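You operate a simulated robot arm through the tools that you are given. There is no shell and no other tool.

Carry out the task below with a simulated robot arm. There is one attempt and no reset: what you move stays moved.

Task
Candle the short teal rack's purple stripe egg, put it back and plug in the purple peg.
Fine: in cup 1 of the white turntable, grey knob left at 1; back in its own cup; peg into that rack's hole; lamp off, no egg damaged. Set down upright: what you pick out.

It is judged by the outcome, as a careful person would: the job done as asked, and still so three seconds after it is handed in. It fails if anything else is knocked over, pushed out of place, dropped, spilled or broken.

Robot
A 7-joint arm with a two-finger gripper, fixed in place. Base frame: the origin is at the foot of the arm, x ahead of it, y to its left, z up. Lengths are in m, angles in degrees, forces in N, time in s.
With the tool pointing down near the work surface it reaches from about 0.34 to 0.72 m from the base axis. Its first joint turns from -66.0 to 66.0 degrees. Payload 2.45 kg.
Tool frame: the origin (TCP) lies between the finger pads and is the grasp point; the fingertips stand 0.026 m ahead of it; z points along the fingers, y is the line along which they close. Largest opening 0.096 m; the body of the gripper starts 0.069 m behind the TCP.
Orientation is that of the tool frame in the base frame, as [roll, pitch, yaw] about the fixed x, y, z axes, in that order (R = Rz(yaw) Ry(pitch) Rx(roll)). With the fingers straight down and closing along the base's y, the tool's x points along the base's -x, its y along +y and its z along -z.

Tools
- The arm moves only by the tool drive_tool. Its argument "deltas" is a list of rows, each a list of 3 entries, a list of its own where there are three numbers: the shift along the tool's x, y, z in mm, then the turn, a rotation vector about the tool's x, y, z in degrees, then the gripper command, from -1 (fully open) to 1 (shut), values between in proportion. In form: [[[x, y, z], [rx, ry, rz], claw], ...]. A call has 1 to 20 rows; each row is the pose to reach, as a shift and turn from the pose commanded when the call began, along the tool's axes at that moment. A row lasts 0.2 s, in which the tool goes at most 0.05 m and 8.6 degrees; a call with a longer step from one row to the next is refused whole, and so is a gripper value outside its range. Where a pose cannot be reached the arm comes as near as it can. A force on the tool above 40 N (or 10 N above the force at the start of the call, whichever is more), or a blocked arm, ends the call early, and 0.2 s more pass. Each finger halts on what it meets, pressing with about 35 N; the grip force reading is that of the motor and also rises with nothing between the fingers. The clock runs only during rows and for 0.2 s after the last one: add rows that repeat a pose to give the fingers time. It gives the time, the measured TCP pose, the force on the tool (base axes), the opening and the grip force at its end, in the units of the frame above (readings bear some noise), with the torque about the TCP (base axes, N m) and any sound that the robot's microphone picked up, and new pictures: "pictures" is both (left out), scene, wrist or none.
- Cameras (640 x 400 px; columns grow to the right, rows downward): "scene" is fixed at [0.1825, -0.3955, 1.4236]; the picture's right is [0.64, -0.77, 0.00], its down [-0.46, -0.38, -0.80] and it looks along [0.61, 0.51, -0.60] (base axes); focal length 333 px, centre (320, 200). "wrist" rides on the gripper at [0.082, 0.003, -0.098] in the tool frame; the picture's right is [-0.04, 1.00, 0.00], its down [-0.73, -0.03, -0.68] and it looks along [-0.68, -0.03, 0.73] (tool axes); focal length 256 px, centre (320, 200). There is no depth. A picture from a camera that has moved, and an enlarged one, comes with that camera's place and axes in the base frame and with its lens. The place of the scene camera against the robot may be out by one fixed shift of up to 0.018 m in any direction.
- enlarge(camera, box): a new picture of the part [left, top, right, bottom] of that camera's present view, enlarged. It takes no simulated time.
- finish_job(): hands the job in; it is judged then, once.

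Places have to be worked out from the pictures, the camera data and where the tool is seen. Open the gripper and draw the arm clear of the work before you hand the job in, unless the task says otherwise.

The tools are called after "Request:" as name(argument=value, ...) on one line, values as JSON. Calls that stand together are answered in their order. drive_tool: Moves the arm, as the interface text tells. Its arguments: {"type":"object","properties":{"deltas":{"type":"array"},"pictures":{"type":"string","enum":["both","scene","wrist","none"]}},"required":["deltas"]} The other tools are called the same way: enlarge (camera, box) takes an enlarged picture of a part of a camera's view; finish_job () hands the job in.

At the start:

```text
time_s: 0.0
tool_pos: [0.4934, -0.0378, 1.1868]
tcp_rot: [180.0, 0.0, -180.0]
ft_force: [-1.2, 0.5, -0.3]
torque: [-0.01, 0.01, 0.02]
grip_width: 0.0958
grip_force: 0.1
```

scene: 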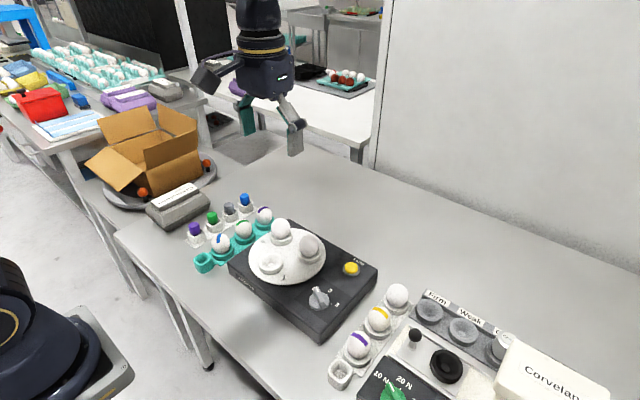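
wrist: 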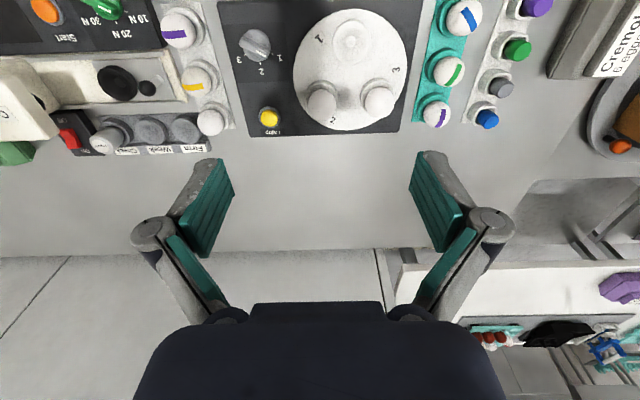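

I'll look more closely at the work area in both cameras before moving anything.

Request:
enlarge(camera="scene", box=[170, 180, 400, 350])

Request:
enlarge(camera="wrist", box=[220, 0, 560, 160])

Request:
enlarge(camera="scene", box=[320, 270, 620, 400])

Request:
enlarge(camera="wrist", box=[0, 0, 240, 170])

```text
2.35 times, centred on (285, 265) of scene
camera zoom: at [0.1825, -0.3955, 1.4236], right [0.64, -0.77, 0.0], down [-0.46, -0.38, -0.8], along [0.61, 0.51, -0.6], focal length 784 px, centre (402, 47)
```

zoom: 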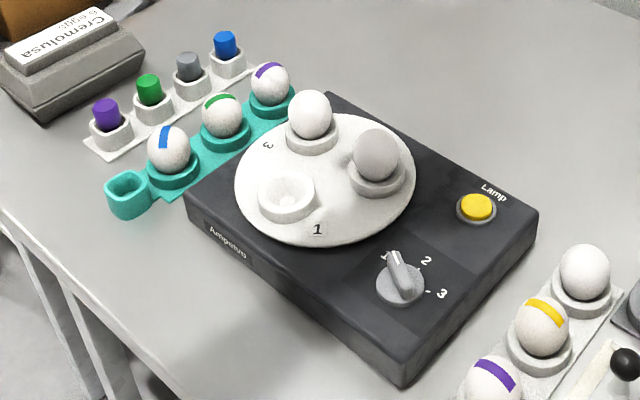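

```text
1.88 times, centred on (390, 80) of wrist
camera zoom: at [0.4114, -0.0328, 1.2846], right [0.04, 1.0, 0.0], down [0.73, -0.03, 0.68], along [0.68, -0.03, -0.73], focal length 482 px, centre (188, 426)
```

zoom: 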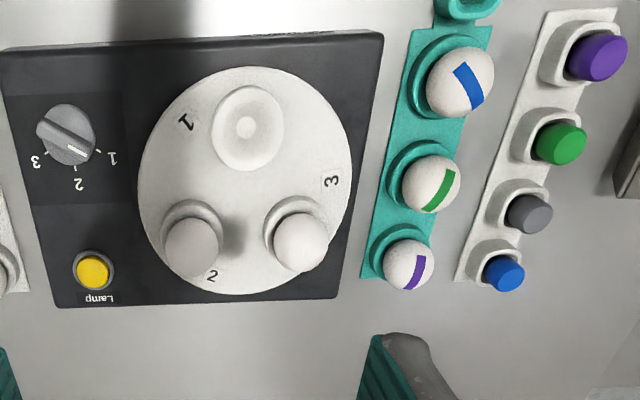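

```text
2.13 times, centred on (470, 335) of scene
camera zoom: at [0.1825, -0.3955, 1.4236], right [0.64, -0.77, 0.0], down [-0.46, -0.38, -0.8], along [0.61, 0.51, -0.6], focal length 710 px, centre (0, -88)
```

zoom: 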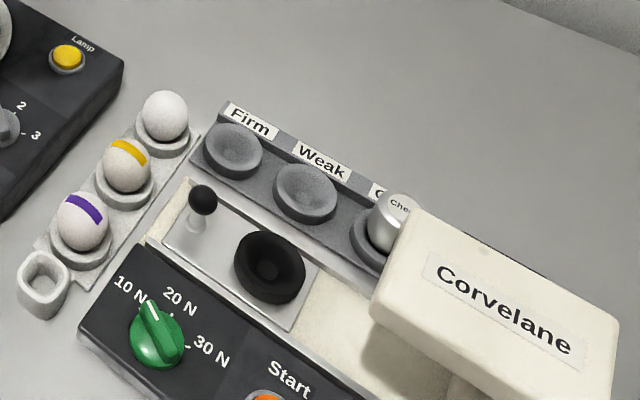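

```text
2.35 times, centred on (120, 85) of wrist
camera zoom: at [0.4114, -0.0328, 1.2846], right [0.04, 1.0, 0.0], down [0.73, -0.03, 0.68], along [0.68, -0.03, -0.73], focal length 602 px, centre (791, 471)
```

zoom: 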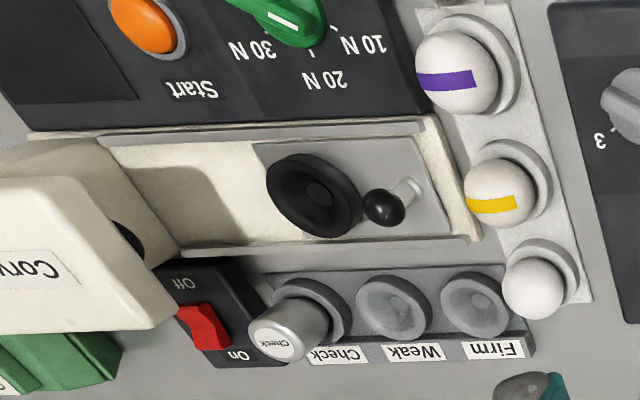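

The teal rack (blue, green, purple eggs, empty square hole at the near end) runs along x at y≈0.16. The purple-stripe egg is at about (0.61, 0.16, 0.857). The turntable's cup 1 is empty at about (0.497, 0.008), and the knob already seems to point at 1. I'll move lower over the area for a better view.

Request:
drive_tool(deltas=[[[-4, 28, 28], [0, 0, 0], -1], [[-8, 56, 56], [0, 0, 0], -1], [[-12, 84, 84], [0, 0, 0], -1], [[-16, 112, 112], [0, 0, 0], -1], [[-20, 140, 140], [0, 0, 0], -1], [[-20, 140, 140], [0, 0, 0], -1]])

```text
time_s: 1.4
tool_pos: [0.5138, 0.104, 1.0456]
tcp_rot: [-180.0, 0.0, -180.0]
ft_force: [0.6, 0.6, -0.4]
torque: [0.01, 0.0, 0.01]
grip_width: 0.0961
grip_force: 0.1
camera wrist: at [0.4314, 0.1075, 1.1444], right [0.04, 1.0, 0.0], down [0.73, -0.03, 0.68], along [0.68, -0.03, -0.73], focal length 256 px, centre (320, 200)
```

scene: 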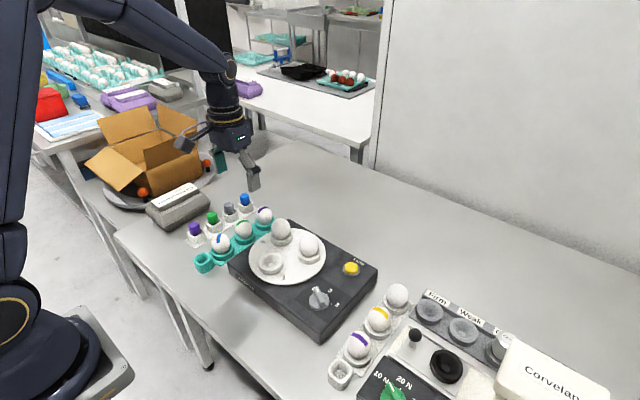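
wrist: 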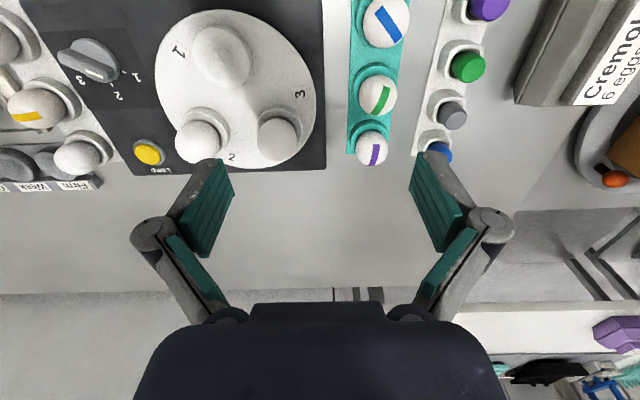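

The view is closer now. I'll enlarge the rack and turntable regions to measure them precisely.

Request:
enlarge(camera="wrist", box=[320, 0, 500, 180])

Request:
enlarge(camera="wrist", box=[40, 0, 330, 180])

Request:
enlarge(camera="scene", box=[180, 185, 300, 280])

Request:
enlarge(camera="scene", box=[290, 250, 380, 320])

```text
2.22 times, centred on (410, 90) of wrist
camera zoom: at [0.4314, 0.1075, 1.1444], right [0.04, 1.0, 0.0], down [0.73, -0.03, 0.68], along [0.68, -0.03, -0.73], focal length 569 px, centre (120, 444)
```

zoom: 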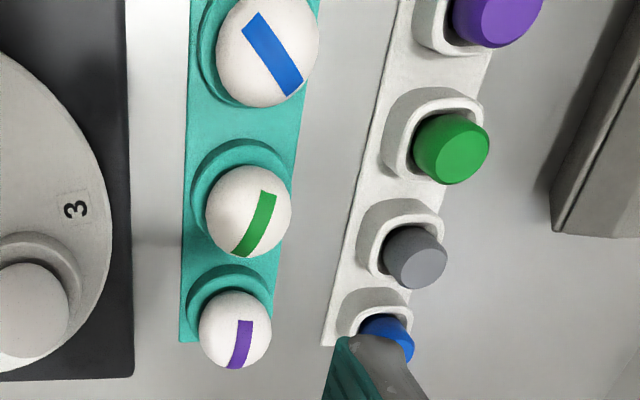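

```text
2.21 times, centred on (185, 90) of wrist
camera zoom: at [0.4314, 0.1075, 1.1444], right [0.04, 1.0, 0.0], down [0.73, -0.03, 0.68], along [0.68, -0.03, -0.73], focal length 565 px, centre (618, 443)
```

zoom: 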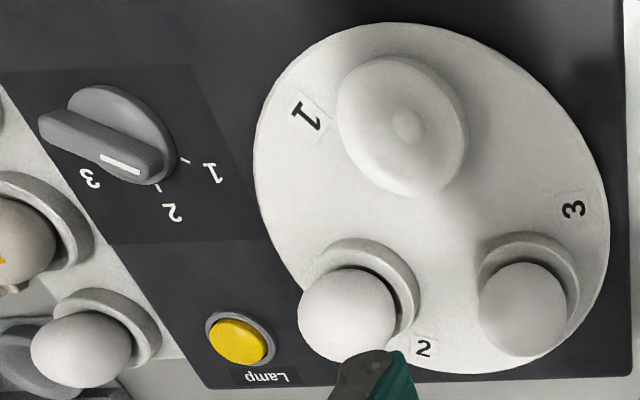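

```text
4.21 times, centred on (240, 232) of scene
camera zoom: at [0.1825, -0.3955, 1.4236], right [0.64, -0.77, 0.0], down [-0.46, -0.38, -0.8], along [0.61, 0.51, -0.6], focal length 1402 px, centre (657, 63)
```

zoom: 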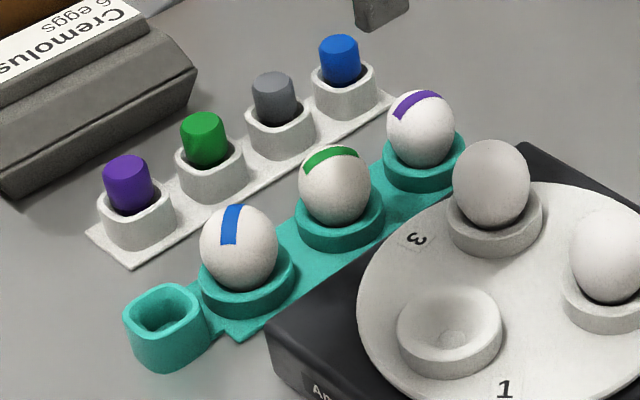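

```text
5.71 times, centred on (335, 285) of scene
camera zoom: at [0.1825, -0.3955, 1.4236], right [0.64, -0.77, 0.0], down [-0.46, -0.38, -0.8], along [0.61, 0.51, -0.6], focal length 1903 px, centre (234, -286)
```

zoom: 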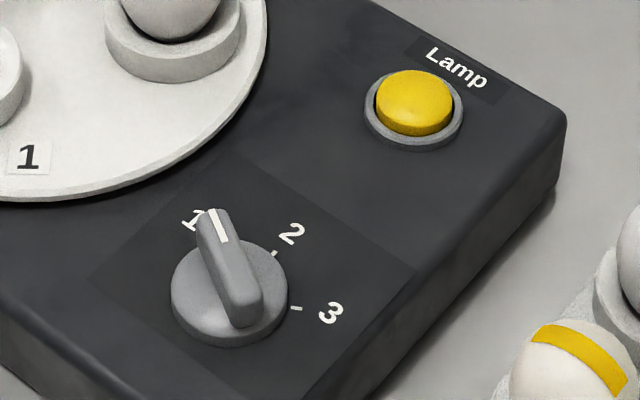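

The knob's white mark lines up with 1, so it can stay as it is. I'll move above the purple-stripe egg, staying high, to refine its position.

Request:
drive_tool(deltas=[[[-32, 20, 25], [0, 0, 0], -1], [[-64, 40, 50], [0, 0, 0], -1], [[-96, 60, 75], [0, 0, 0], -1], [[-96, 60, 75], [0, 0, 0], -1]])

```text
time_s: 2.4
tool_pos: [0.6106, 0.1641, 0.9705]
tcp_rot: [180.0, 0.0, -179.9]
ft_force: [0.1, -0.2, -0.4]
torque: [0.01, 0.03, 0.0]
grip_width: 0.0961
grip_force: 0.1
camera wrist: at [0.5285, 0.1668, 1.0683], right [0.04, 1.0, 0.0], down [0.73, -0.03, 0.68], along [0.68, -0.03, -0.73], focal length 256 px, centre (320, 200)
```

scene: 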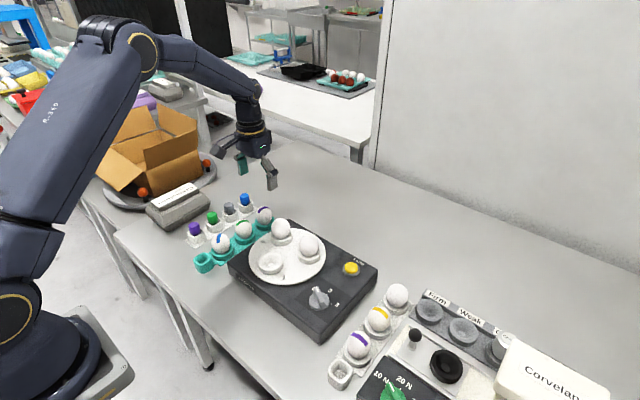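
wrist: 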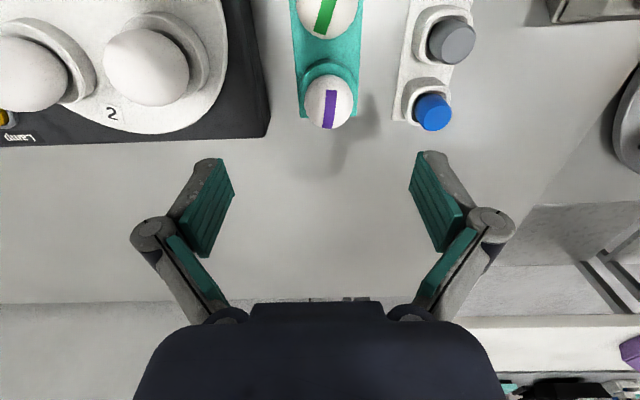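

Combining three wrist views puts the purple egg's centre at about (0.624, 0.172, 0.833), about 44 mm wide, with the cup rim just below its middle. I'll part-close to about 68 mm, because the turntable housing is near on one side, and lower to z=0.90 over the egg to check alignment.

Request:
drive_tool(deltas=[[[-7, 4, 25], [0, 0, 0], -0.42], [[-13, 8, 50], [0, 0, 0], -0.42], [[-13, 8, 70], [0, 0, 0], -0.42], [[-13, 8, 70], [0, 0, 0], -0.42]])

Request:
enlarge(camera="wrist", box=[220, 40, 420, 200])

Request:
enlarge(camera="scene", box=[200, 120, 340, 260])

```text
time_s: 3.4
tool_pos: [0.6227, 0.1716, 0.9025]
tcp_rot: [-180.0, -0.1, -179.9]
ft_force: [-0.3, 0.7, 0.4]
torque: [-0.03, 0.0, -0.03]
grip_width: 0.0682
grip_force: 0.0
camera wrist: at [0.5402, 0.1758, 0.9991], right [0.04, 1.0, 0.0], down [0.73, -0.03, 0.68], along [0.68, -0.03, -0.73], focal length 256 px, centre (320, 200)
```

scene: 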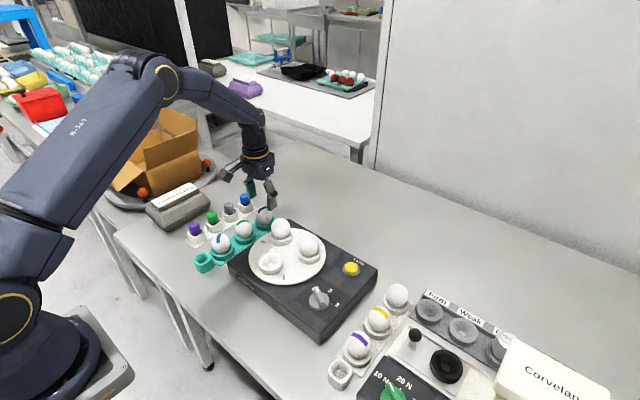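
wrist: 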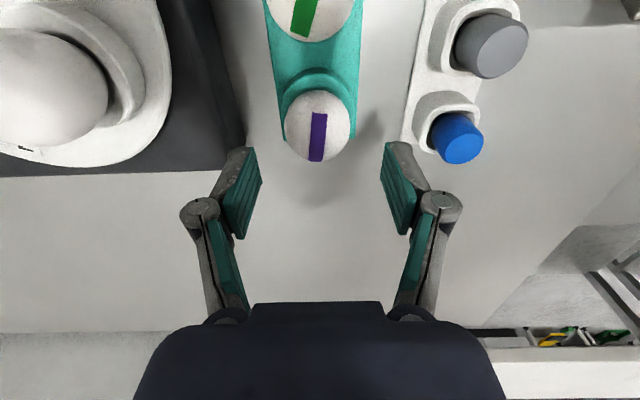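

```text
2.50 times, centred on (320, 120) of wrist
camera zoom: at [0.5402, 0.1758, 0.9991], right [0.04, 1.0, 0.0], down [0.73, -0.03, 0.68], along [0.68, -0.03, -0.73], focal length 640 px, centre (320, 400)
```

zoom: 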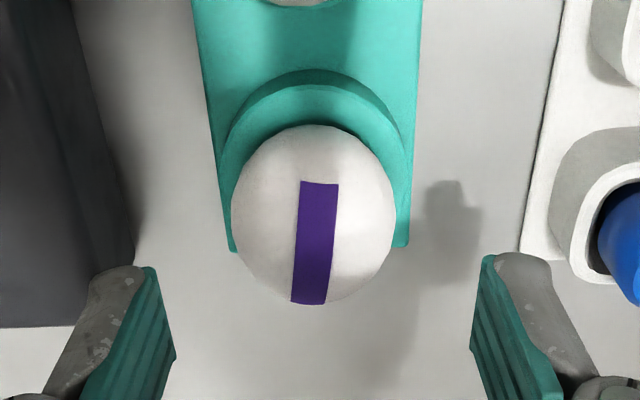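

```text
2.86 times, centred on (270, 190) of scene
camera zoom: at [0.1825, -0.3955, 1.4236], right [0.64, -0.77, 0.0], down [-0.46, -0.38, -0.8], along [0.61, 0.51, -0.6], focal length 951 px, centre (463, 229)
```

zoom: 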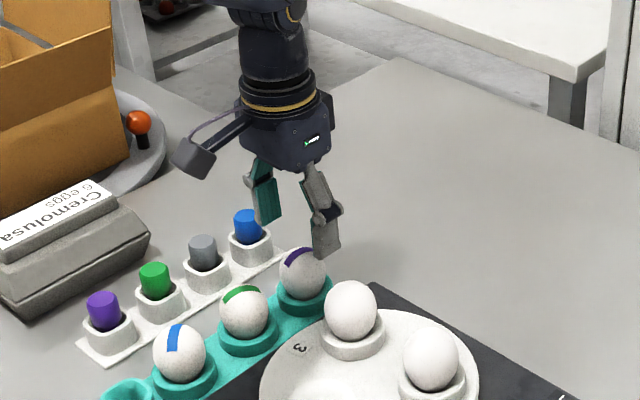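

The egg appears about 2 mm to −y and 2.5 mm to +x of the tool axis. I'll correct for that and lower to z≈0.853, which should keep the fingertips just above the cup rim.

Request:
drive_tool(deltas=[[[-2.5, -2, 15], [0, 0, 0], -0.42], [[-2.5, -2, 32], [0, 0, 0], -0.42], [[-2.5, -2, 49], [0, 0, 0], -0.42], [[-2.5, -2, 49], [0, 0, 0], -0.42]])

Request:
enlarge(camera="wrist", box=[220, 80, 420, 240])

Request:
enlarge(camera="scene", box=[220, 160, 320, 250])

```text
time_s: 4.4
tool_pos: [0.6242, 0.1687, 0.8508]
tcp_rot: [180.0, 0.0, -179.9]
ft_force: [0.9, -0.6, -0.1]
torque: [-0.04, -0.02, 0.04]
grip_width: 0.0684
grip_force: 0.1
camera wrist: at [0.5433, 0.173, 0.9494], right [0.04, 1.0, 0.0], down [0.73, -0.03, 0.68], along [0.68, -0.03, -0.73], focal length 256 px, centre (320, 200)
```

scene: 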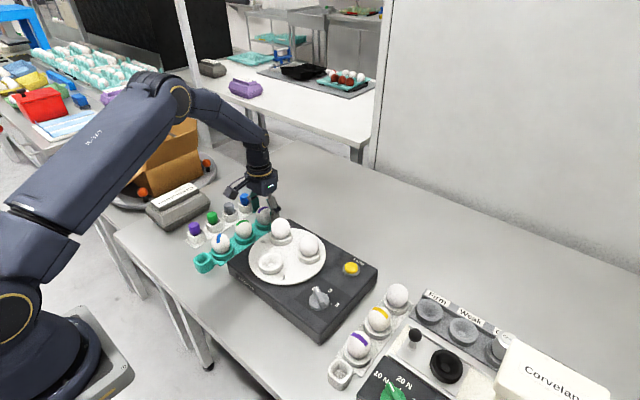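
wrist: 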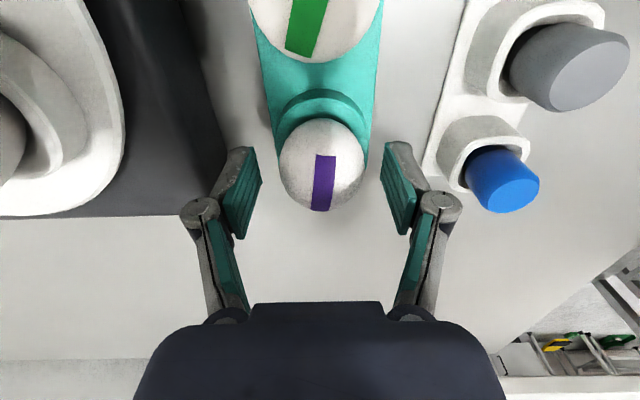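

```text
2.50 times, centred on (320, 160) of wrist
camera zoom: at [0.5433, 0.173, 0.9494], right [0.04, 1.0, 0.0], down [0.73, -0.03, 0.68], along [0.68, -0.03, -0.73], focal length 640 px, centre (320, 300)
```

zoom: 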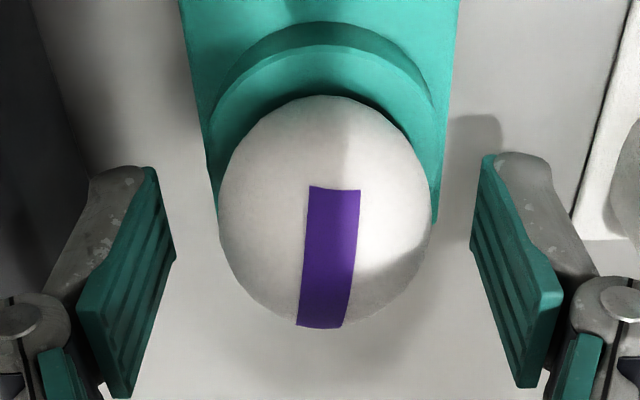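

```text
4.44 times, centred on (270, 205) of scene
camera zoom: at [0.1825, -0.3955, 1.4236], right [0.64, -0.77, 0.0], down [-0.46, -0.38, -0.8], along [0.61, 0.51, -0.6], focal length 1480 px, centre (542, 178)
```

zoom: 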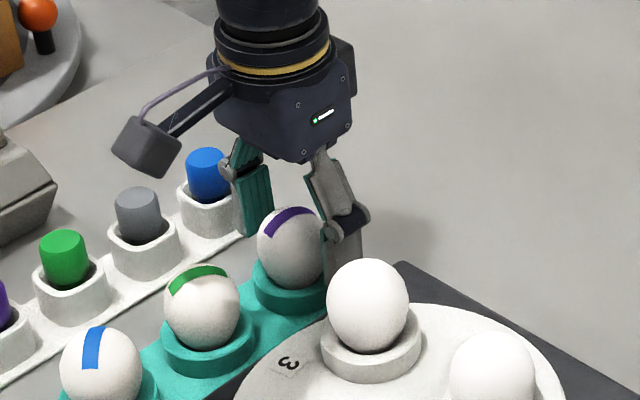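

Centred on the egg within about 1 mm. I'll close in small steps, starting at a 50 mm opening, and watch the grip force so the shell isn't squeezed hard.

Request:
drive_tool(deltas=[[[0, 0, 0], [0, 0, 0], -0.2], [[0, 0, 0], [0, 0, 0], -0.04], [[0, 0, 0], [0, 0, 0], -0.04]], pictures="none")

Request:
drive_tool(deltas=[[[0, 0, 0], [0, 0, 0], 0.02], [[0, 0, 0], [0, 0, 0], 0.04], [[0, 0, 0], [0, 0, 0], 0.04]], pictures="wrist")

```text
time_s: 5.2
tool_pos: [0.6257, 0.1692, 0.8504]
tcp_rot: [-180.0, 0.0, 179.9]
ft_force: [-1.1, -0.1, -0.5]
torque: [-0.01, 0.0, -0.01]
grip_width: 0.0499
grip_force: 0.1
```

```text
time_s: 6.0
tool_pos: [0.6254, 0.1689, 0.8522]
tcp_rot: [-180.0, 0.0, 180.0]
ft_force: [0.2, 0.3, 0.2]
torque: [-0.03, 0.02, -0.03]
grip_width: 0.0464
grip_force: 0.2
camera wrist: at [0.5432, 0.173, 0.9496], right [0.04, 1.0, 0.0], down [0.73, -0.03, 0.68], along [0.68, -0.03, -0.73], focal length 256 px, centre (320, 200)
```

wrist: 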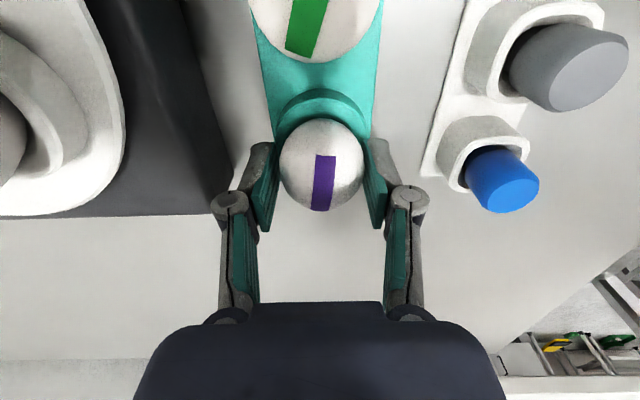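

At 46.4 mm there is no contact yet. I'll keep closing in roughly 1 mm steps.

Request:
drive_tool(deltas=[[[0, 0, 0], [0, 0, 0], 0.06], [[0, 0, 0], [0, 0, 0], 0.06]], pictures="none")

Request:
drive_tool(deltas=[[[0, 0, 0], [0, 0, 0], 0.08], [[0, 0, 0], [0, 0, 0], 0.08]], pictures="none")

```text
time_s: 6.6
tool_pos: [0.6261, 0.1702, 0.8515]
tcp_rot: [180.0, 0.0, 180.0]
ft_force: [0.4, 0.3, -0.1]
torque: [0.02, 0.02, 0.0]
grip_width: 0.046
grip_force: 1.0
```

```text
time_s: 7.2
tool_pos: [0.6257, 0.1694, 0.8519]
tcp_rot: [180.0, 0.0, -179.9]
ft_force: [0.8, 0.4, 0.0]
torque: [0.01, 0.02, 0.02]
grip_width: 0.0452
grip_force: 0.7
```

The width is now lagging slightly behind the command, so contact looks near 45 mm. I'll continue gently.

Request:
drive_tool(deltas=[[[0, 0, 0], [0, 0, 0], 0.1], [[0, 0, 0], [0, 0, 0], 0.1]], pictures="none")

Request:
drive_tool(deltas=[[[0, 0, 0], [0, 0, 0], 0.13], [[0, 0, 0], [0, 0, 0], 0.13]], pictures="wrist")

```text
time_s: 7.8
tool_pos: [0.6255, 0.1693, 0.8516]
tcp_rot: [180.0, 0.1, 179.9]
ft_force: [0.0, 0.4, -0.1]
torque: [0.0, 0.0, -0.01]
grip_width: 0.0441
grip_force: 0.7
```

```text
time_s: 8.4
tool_pos: [0.6252, 0.1689, 0.8517]
tcp_rot: [-180.0, 0.1, -180.0]
ft_force: [0.4, 1.2, 0.0]
torque: [0.0, 0.01, -0.02]
grip_width: 0.0429
grip_force: 9.4
camera wrist: at [0.5432, 0.173, 0.9496], right [0.04, 1.0, 0.0], down [0.73, -0.03, 0.68], along [0.68, -0.03, -0.73], focal length 256 px, centre (320, 200)
```

wrist: 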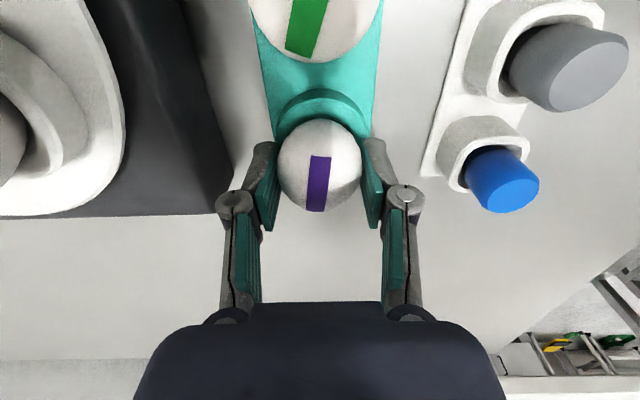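

Firm contact at 42.9 mm and about 9 N. I'll ease to a slightly lighter hold, lift the egg straight up about 125 mm, and check it stays gripped.

Request:
drive_tool(deltas=[[[0, 0, 0], [0, 0, 0], 0.125], [[0, 0, -3], [0, 0, 0], 0.125], [[0, 0, -8], [0, 0, 0], 0.125], [[0, 0, -15], [0, 0, 0], 0.125], [[0, 0, -15], [0, 0, 0], 0.125]])

Request:
enlarge(camera="wrist", box=[220, 80, 420, 240])

```text
time_s: 9.6
tool_pos: [0.625, 0.1707, 0.868]
tcp_rot: [-179.9, 0.0, -180.0]
ft_force: [0.5, 1.1, -0.2]
torque: [0.02, -0.01, 0.04]
grip_width: 0.0428
grip_force: 9.6
camera wrist: at [0.5425, 0.1736, 0.9661], right [0.04, 1.0, 0.0], down [0.73, -0.03, 0.68], along [0.68, -0.03, -0.73], focal length 256 px, centre (320, 200)
```

scene: 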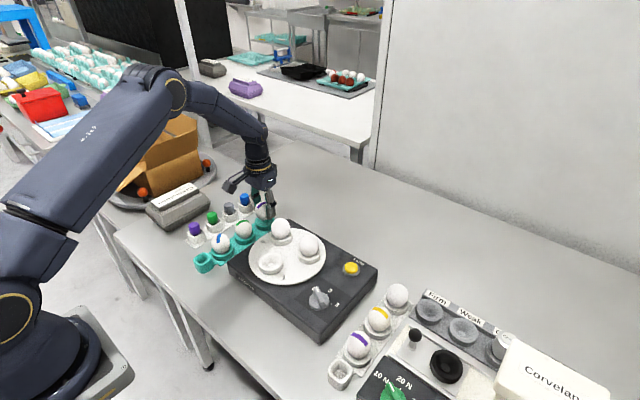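
wrist: 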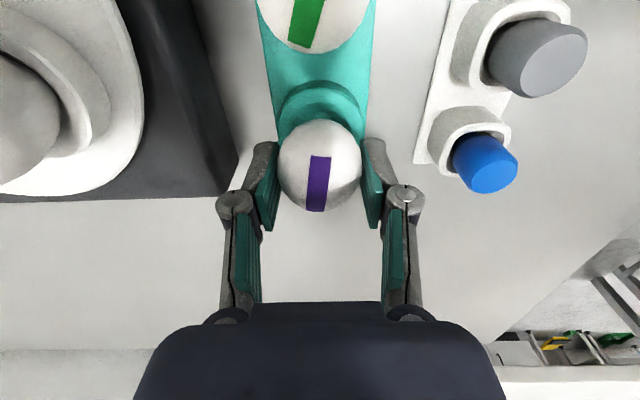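

```text
2.50 times, centred on (320, 160) of wrist
camera zoom: at [0.5425, 0.1736, 0.9661], right [0.04, 1.0, 0.0], down [0.73, -0.03, 0.68], along [0.68, -0.03, -0.73], focal length 640 px, centre (320, 300)
```

zoom: 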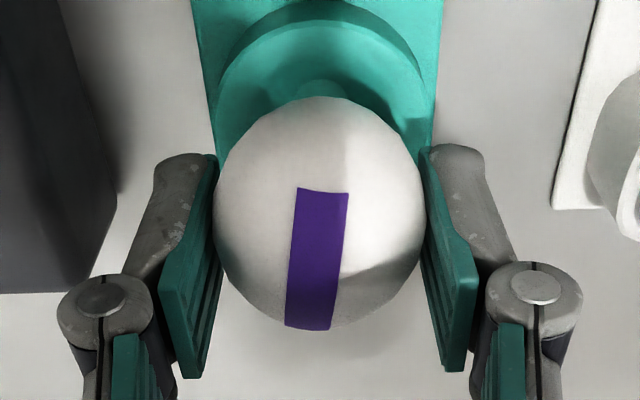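

The egg is lifted out cleanly. I'll raise it to z≈0.97, clear of everything, then move sideways to a point beside the turntable where the wrist camera can see cup 1.

Request:
drive_tool(deltas=[[[0, 0, -20], [0, 0, 0], 0.125], [[0, 0, -45], [0, 0, 0], 0.125], [[0, 0, -75], [0, 0, 0], 0.125], [[0, 0, -100], [0, 0, 0], 0.125], [[15, -8, -105], [0, 0, 0], 0.125], [[40, -22, -105], [0, 0, 0], 0.125], [[68, -38, -105], [0, 0, 0], 0.125], [[95, -53, -105], [0, 0, 0], 0.125], [[115, -64, -105], [0, 0, 0], 0.125], [[125, -69, -105], [0, 0, 0], 0.125], [[125, -69, -105], [0, 0, 0], 0.125]])

Request:
enlarge(camera="wrist", box=[60, 10, 320, 170])

```text
time_s: 12.0
tool_pos: [0.4996, 0.0998, 0.9734]
tcp_rot: [180.0, 0.1, 180.0]
ft_force: [0.0, 0.2, -0.4]
torque: [0.04, 0.02, 0.02]
grip_width: 0.043
grip_force: 8.4
camera wrist: at [0.4165, 0.104, 1.0716], right [0.04, 1.0, 0.0], down [0.73, -0.03, 0.68], along [0.68, -0.03, -0.73], focal length 256 px, centre (320, 200)
```

scene: 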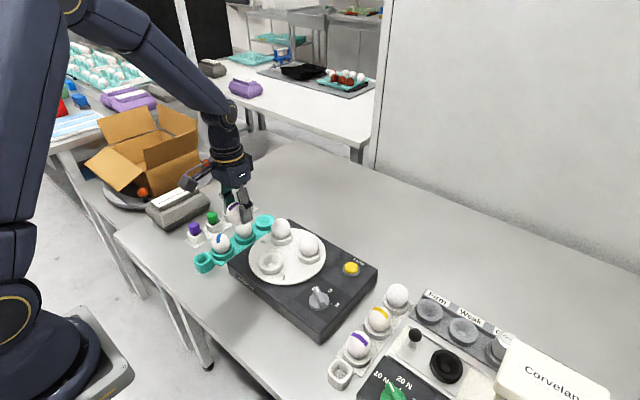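
wrist: 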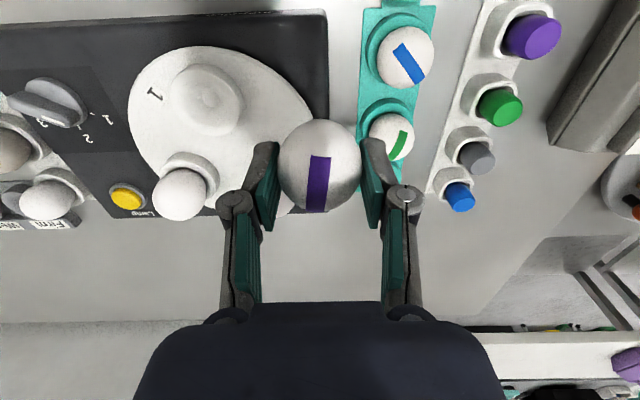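

```text
2.46 times, centred on (190, 90) of wrist
camera zoom: at [0.4165, 0.104, 1.0716], right [0.04, 1.0, 0.0], down [0.73, -0.03, 0.68], along [0.68, -0.03, -0.73], focal length 630 px, centre (640, 471)
```

zoom: 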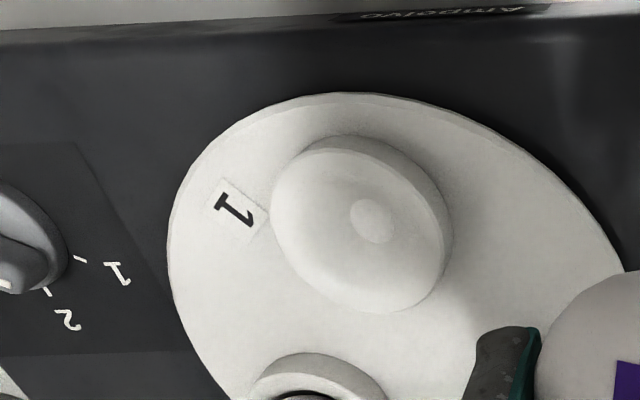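

The triangulated centre of cup 1 is about (0.498, 0.008), rim z≈0.865, and a seated egg there has its centre at about 0.884. I'll move over cup 1, lower to TCP z≈0.925, and check alignment before placing.

Request:
drive_tool(deltas=[[[0, -15, 0], [0, 0, 0], 0.125], [[1, -38, 0], [0, 0, 0], 0.125], [[2, -62, 0], [0, 0, 0], 0.125], [[2.5, -82, 0], [0, 0, 0], 0.125], [[2.5, -91.5, 3], [0, 0, 0], 0.125], [[2.5, -91.5, 15], [0, 0, 0], 0.125], [[2.5, -91.5, 32], [0, 0, 0], 0.125], [[2.5, -91.5, 46], [0, 0, 0], 0.125], [[2.5, -91.5, 46], [0, 0, 0], 0.125]])

Request:
enlarge(camera="wrist", box=[220, 60, 420, 220])

Request:
enlarge(camera="scene", box=[220, 190, 340, 290])

```text
time_s: 14.0
tool_pos: [0.4988, 0.01, 0.9272]
tcp_rot: [179.9, 0.0, -180.0]
ft_force: [-0.3, -0.3, 0.0]
torque: [0.01, 0.0, 0.02]
grip_width: 0.0429
grip_force: 9.2
camera wrist: at [0.4159, 0.014, 1.0246], right [0.04, 1.0, 0.0], down [0.73, -0.03, 0.68], along [0.68, -0.03, -0.73], focal length 256 px, centre (320, 200)
```

scene: 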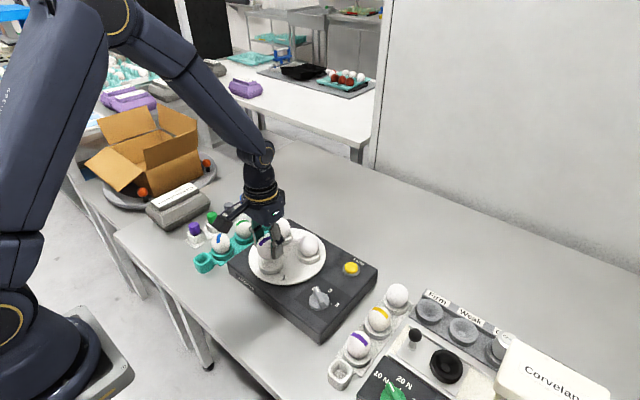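
wrist: 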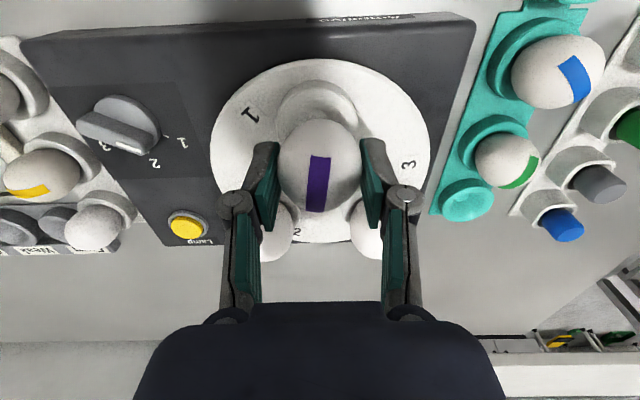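

```text
2.50 times, centred on (320, 140) of wrist
camera zoom: at [0.4159, 0.014, 1.0246], right [0.04, 1.0, 0.0], down [0.73, -0.03, 0.68], along [0.68, -0.03, -0.73], focal length 640 px, centre (320, 350)
```

zoom: 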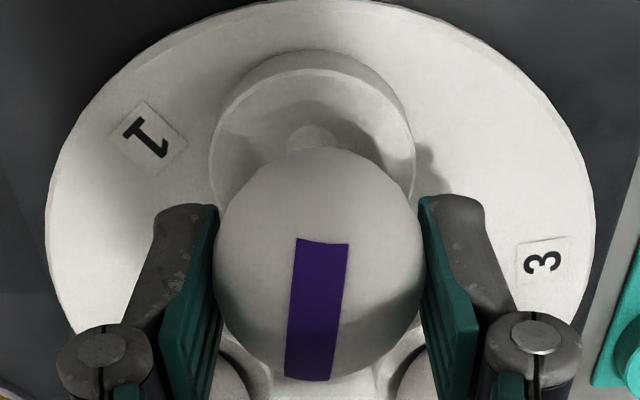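

```text
4.00 times, centred on (280, 240) of scene
camera zoom: at [0.1825, -0.3955, 1.4236], right [0.64, -0.77, 0.0], down [-0.46, -0.38, -0.8], along [0.61, 0.51, -0.6], focal length 1332 px, centre (480, 40)
```

zoom: 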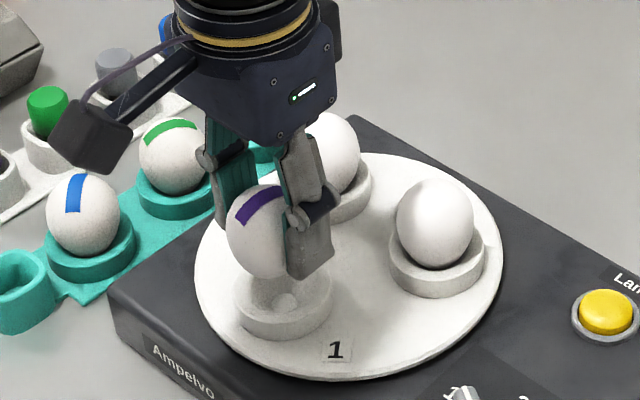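

The cup sits about 1.8 mm to −y of the egg and x looks good. I'll shift and lower to just above the expected seating height.

Request:
drive_tool(deltas=[[[0, -1.8, 0], [0, 0, 0], 0.125], [[0, -1.8, 8], [0, 0, 0], 0.125], [[0, -1.8, 15], [0, 0, 0], 0.125], [[0, -1.8, 18], [0, 0, 0], 0.125], [[0, -1.8, 18], [0, 0, 0], 0.125]])

Request:
enlarge(camera="wrist", box=[220, 60, 420, 220])

Request:
enlarge(camera="scene", box=[220, 190, 340, 290])

```text
time_s: 15.2
tool_pos: [0.498, 0.007, 0.9095]
tcp_rot: [179.9, 0.0, 180.0]
ft_force: [0.0, 0.6, -0.3]
torque: [-0.01, 0.01, 0.0]
grip_width: 0.0431
grip_force: 9.2
camera wrist: at [0.4147, 0.0118, 1.0071], right [0.04, 1.0, 0.0], down [0.73, -0.03, 0.68], along [0.68, -0.03, -0.73], focal length 256 px, centre (320, 200)
```

scene: 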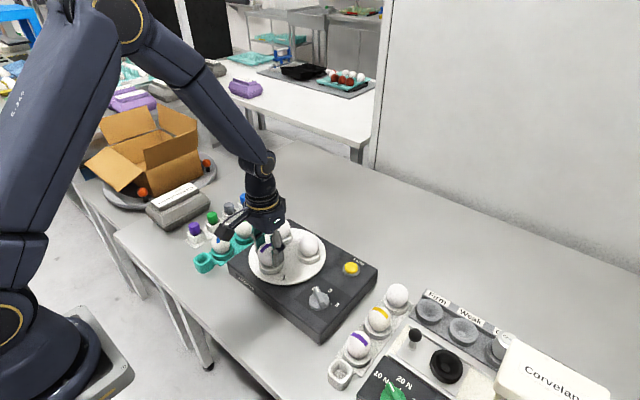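
wrist: 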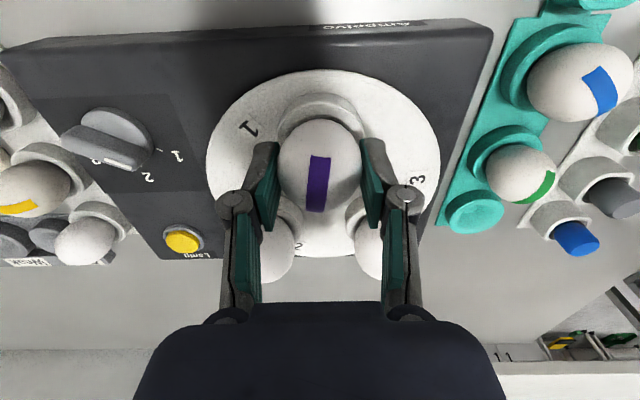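

```text
2.50 times, centred on (320, 140) of wrist
camera zoom: at [0.4147, 0.0118, 1.0071], right [0.04, 1.0, 0.0], down [0.73, -0.03, 0.68], along [0.68, -0.03, -0.73], focal length 640 px, centre (320, 350)
```

zoom: 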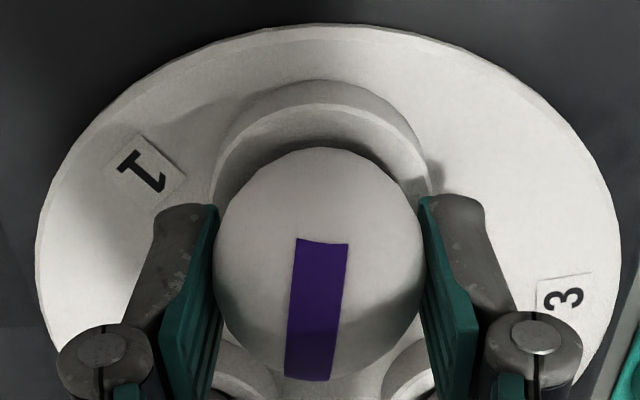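

```text
4.00 times, centred on (280, 240) of scene
camera zoom: at [0.1825, -0.3955, 1.4236], right [0.64, -0.77, 0.0], down [-0.46, -0.38, -0.8], along [0.61, 0.51, -0.6], focal length 1332 px, centre (480, 40)
```

zoom: 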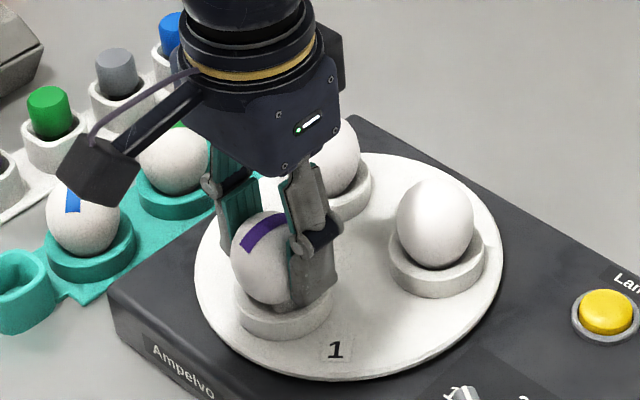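

The cup arc is now symmetric about the egg. I'll lower in 1–2 mm steps, watching the vertical force for seating.

Request:
drive_tool(deltas=[[[0, 0, 1], [0, 0, 0], 0.125], [[0, 0, 2.5], [0, 0, 0], 0.125], [[0, 0, 2.5], [0, 0, 0], 0.125]], pictures="none")

Request:
drive_tool(deltas=[[[0, 0, 0.5], [0, 0, 0], 0.125], [[0, 0, 1], [0, 0, 0], 0.125], [[0, 0, 1], [0, 0, 0], 0.125]], pictures="none")

```text
time_s: 16.0
tool_pos: [0.4977, 0.0084, 0.9074]
tcp_rot: [-180.0, 0.0, -180.0]
ft_force: [-0.4, 0.0, -0.7]
torque: [-0.04, -0.02, 0.02]
grip_width: 0.0428
grip_force: 9.5
```

```text
time_s: 16.8
tool_pos: [0.4978, 0.0074, 0.9047]
tcp_rot: [180.0, -0.1, -179.9]
ft_force: [0.6, -0.5, 0.6]
torque: [0.01, 0.0, -0.01]
grip_width: 0.0429
grip_force: 8.7
```

No clear contact yet. I'll keep going down 1 mm at a time.

Request:
drive_tool(deltas=[[[0, 0, 0.5], [0, 0, 0], 0.125], [[0, 0, 1], [0, 0, 0], 0.125], [[0, 0, 1], [0, 0, 0], 0.125]], pictures="none")

Request:
drive_tool(deltas=[[[0, 0, 0.5], [0, 0, 0], 0.125], [[0, 0, 1], [0, 0, 0], 0.125], [[0, 0, 1], [0, 0, 0], 0.125]], pictures="both")

Request:
enlarge(camera="wrist", box=[220, 60, 420, 220])

Request:
enlarge(camera="scene", box=[220, 190, 340, 290])

```text
time_s: 17.6
tool_pos: [0.4972, 0.0069, 0.9058]
tcp_rot: [-180.0, 0.0, 180.0]
ft_force: [4.0, 0.3, 4.6]
torque: [0.01, -0.06, -0.02]
grip_width: 0.0433
grip_force: 8.6
```

```text
time_s: 18.4
tool_pos: [0.4974, 0.0069, 0.9035]
tcp_rot: [179.9, -0.1, 180.0]
ft_force: [1.0, -0.3, -0.7]
torque: [0.01, 0.0, -0.02]
grip_width: 0.0431
grip_force: 7.4
camera wrist: at [0.4147, 0.0108, 1.0009], right [0.04, 1.0, 0.0], down [0.74, -0.03, 0.68], along [0.68, -0.03, -0.74], focal length 256 px, centre (320, 200)
```

scene: 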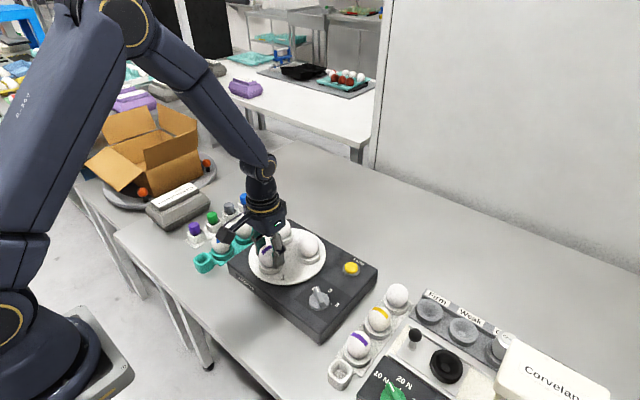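
wrist: 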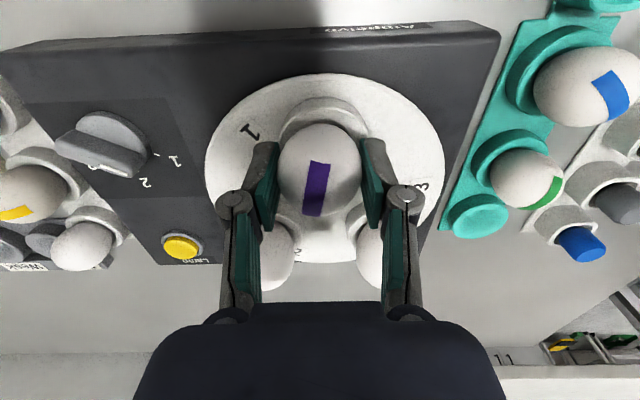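

```text
2.50 times, centred on (320, 140) of wrist
camera zoom: at [0.4147, 0.0108, 1.0009], right [0.04, 1.0, 0.0], down [0.74, -0.03, 0.68], along [0.68, -0.03, -0.74], focal length 640 px, centre (320, 350)
```

zoom: 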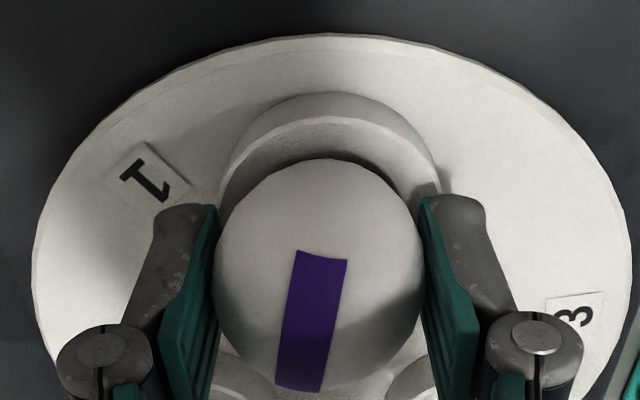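

```text
4.00 times, centred on (280, 240) of scene
camera zoom: at [0.1825, -0.3956, 1.4236], right [0.64, -0.77, 0.0], down [-0.46, -0.38, -0.8], along [0.61, 0.51, -0.6], focal length 1332 px, centre (480, 40)
```

zoom: 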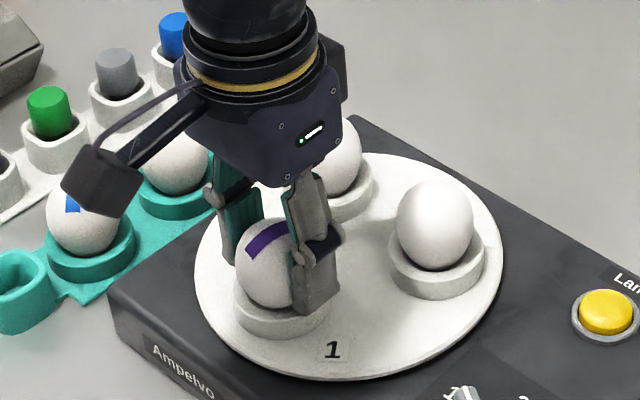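

The egg touched the cup wall (brief 4.6 N up, 4 N toward +x) and then settled with no residual force, so the cup centre is slightly further +x. I'll nudge +1 mm in x, then loosen the grip gradually so it seats gently.

Request:
drive_tool(deltas=[[[-1, 0, 0], [0, 0, 0], 0.125], [[-1, 0, 0], [0, 0, 0], 0.11], [[-1, 0, 0], [0, 0, 0], 0.11]], pictures="none")

Request:
drive_tool(deltas=[[[0, 0, 0], [0, 0, 0], 0.1], [[0, 0, 0], [0, 0, 0], 0.1]], pictures="wrist")

Request:
enlarge(camera="wrist", box=[220, 60, 420, 220])

```text
time_s: 19.2
tool_pos: [0.4975, 0.0072, 0.9033]
tcp_rot: [-180.0, 0.0, 180.0]
ft_force: [-0.5, 0.5, -0.7]
torque: [0.03, 0.02, 0.01]
grip_width: 0.0437
grip_force: 0.9
```

```text
time_s: 19.8
tool_pos: [0.4988, 0.006, 0.9036]
tcp_rot: [-180.0, 0.0, -179.9]
ft_force: [0.1, 0.0, 0.6]
torque: [0.01, 0.01, -0.03]
grip_width: 0.0437
grip_force: 0.3
camera wrist: at [0.4161, 0.0106, 1.0015], right [0.04, 1.0, 0.0], down [0.73, -0.03, 0.68], along [0.68, -0.03, -0.73], focal length 256 px, centre (320, 200)
```

wrist: 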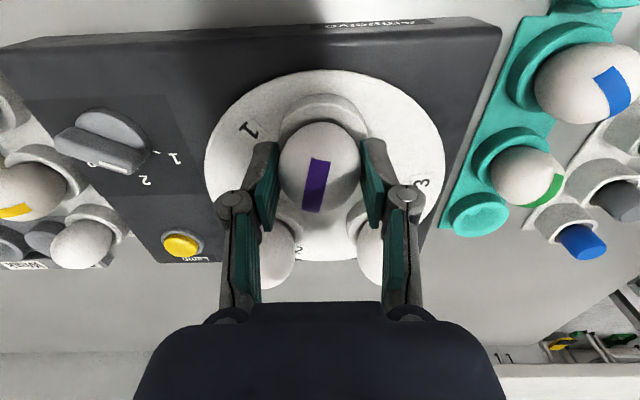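

```text
2.50 times, centred on (320, 140) of wrist
camera zoom: at [0.4161, 0.0106, 1.0015], right [0.04, 1.0, 0.0], down [0.73, -0.03, 0.68], along [0.68, -0.03, -0.73], focal length 640 px, centre (320, 350)
```

zoom: 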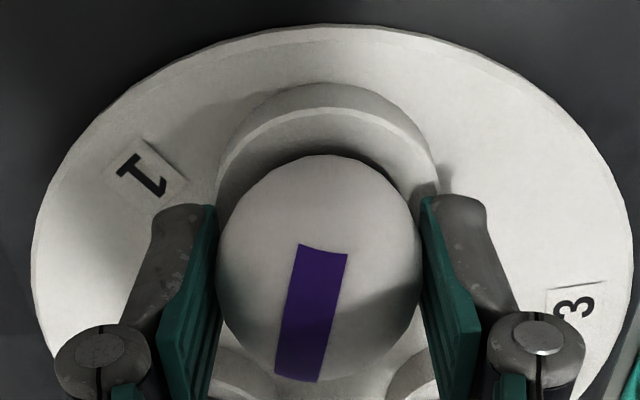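

Grip is down to about 0.3 N and the egg is resting in the cup. I'll open slowly and confirm it stays put.

Request:
drive_tool(deltas=[[[0, 0, 0], [0, 0, 0], 0.08], [[0, 0, 0], [0, 0, 0], 0.06], [[0, 0, 0], [0, 0, 0], 0.03], [[0, 0, 0], [0, 0, 0], 0.0], [[0, 0, 0], [0, 0, 0], -0.05], [[0, 0, 0], [0, 0, 0], -0.1], [[0, 0, 0], [0, 0, 0], -0.1]])

Request:
enlarge(camera="wrist", box=[220, 60, 420, 220])

Request:
enlarge(camera="scene", box=[220, 190, 340, 290])

```text
time_s: 21.4
tool_pos: [0.4988, 0.0068, 0.9039]
tcp_rot: [-180.0, 0.0, 179.9]
ft_force: [0.2, 0.1, -0.4]
torque: [0.03, 0.0, 0.03]
grip_width: 0.0527
grip_force: 0.1
camera wrist: at [0.416, 0.0106, 1.0014], right [0.04, 1.0, 0.0], down [0.73, -0.03, 0.68], along [0.68, -0.03, -0.73], focal length 256 px, centre (320, 200)
```

scene: 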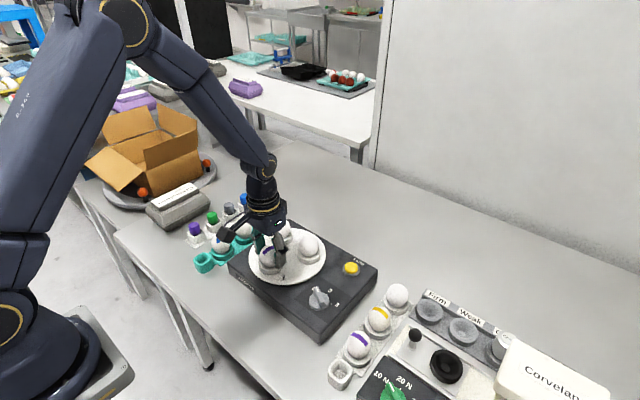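
wrist: 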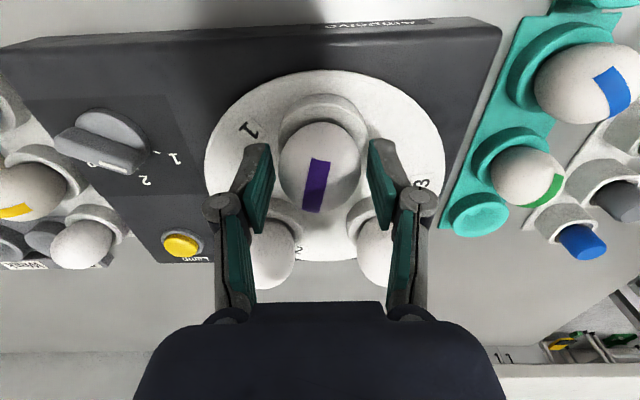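

```text
2.50 times, centred on (320, 140) of wrist
camera zoom: at [0.416, 0.0106, 1.0014], right [0.04, 1.0, 0.0], down [0.73, -0.03, 0.68], along [0.68, -0.03, -0.73], focal length 640 px, centre (320, 350)
```

zoom: 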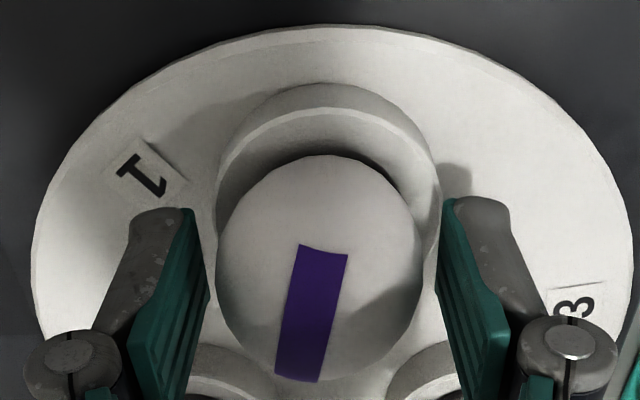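

```text
4.00 times, centred on (280, 240) of scene
camera zoom: at [0.1825, -0.3955, 1.4236], right [0.64, -0.77, 0.0], down [-0.46, -0.38, -0.8], along [0.61, 0.51, -0.6], focal length 1332 px, centre (480, 40)
```

zoom: 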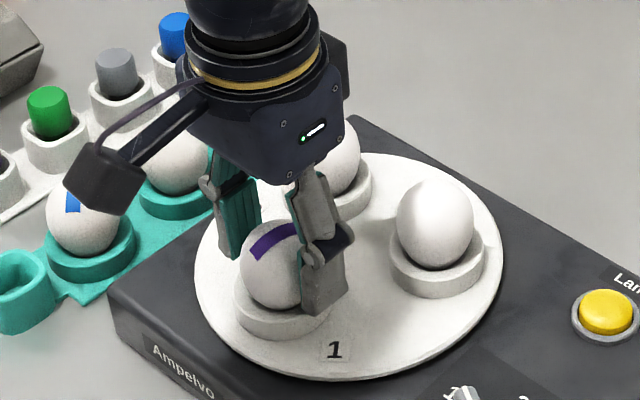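

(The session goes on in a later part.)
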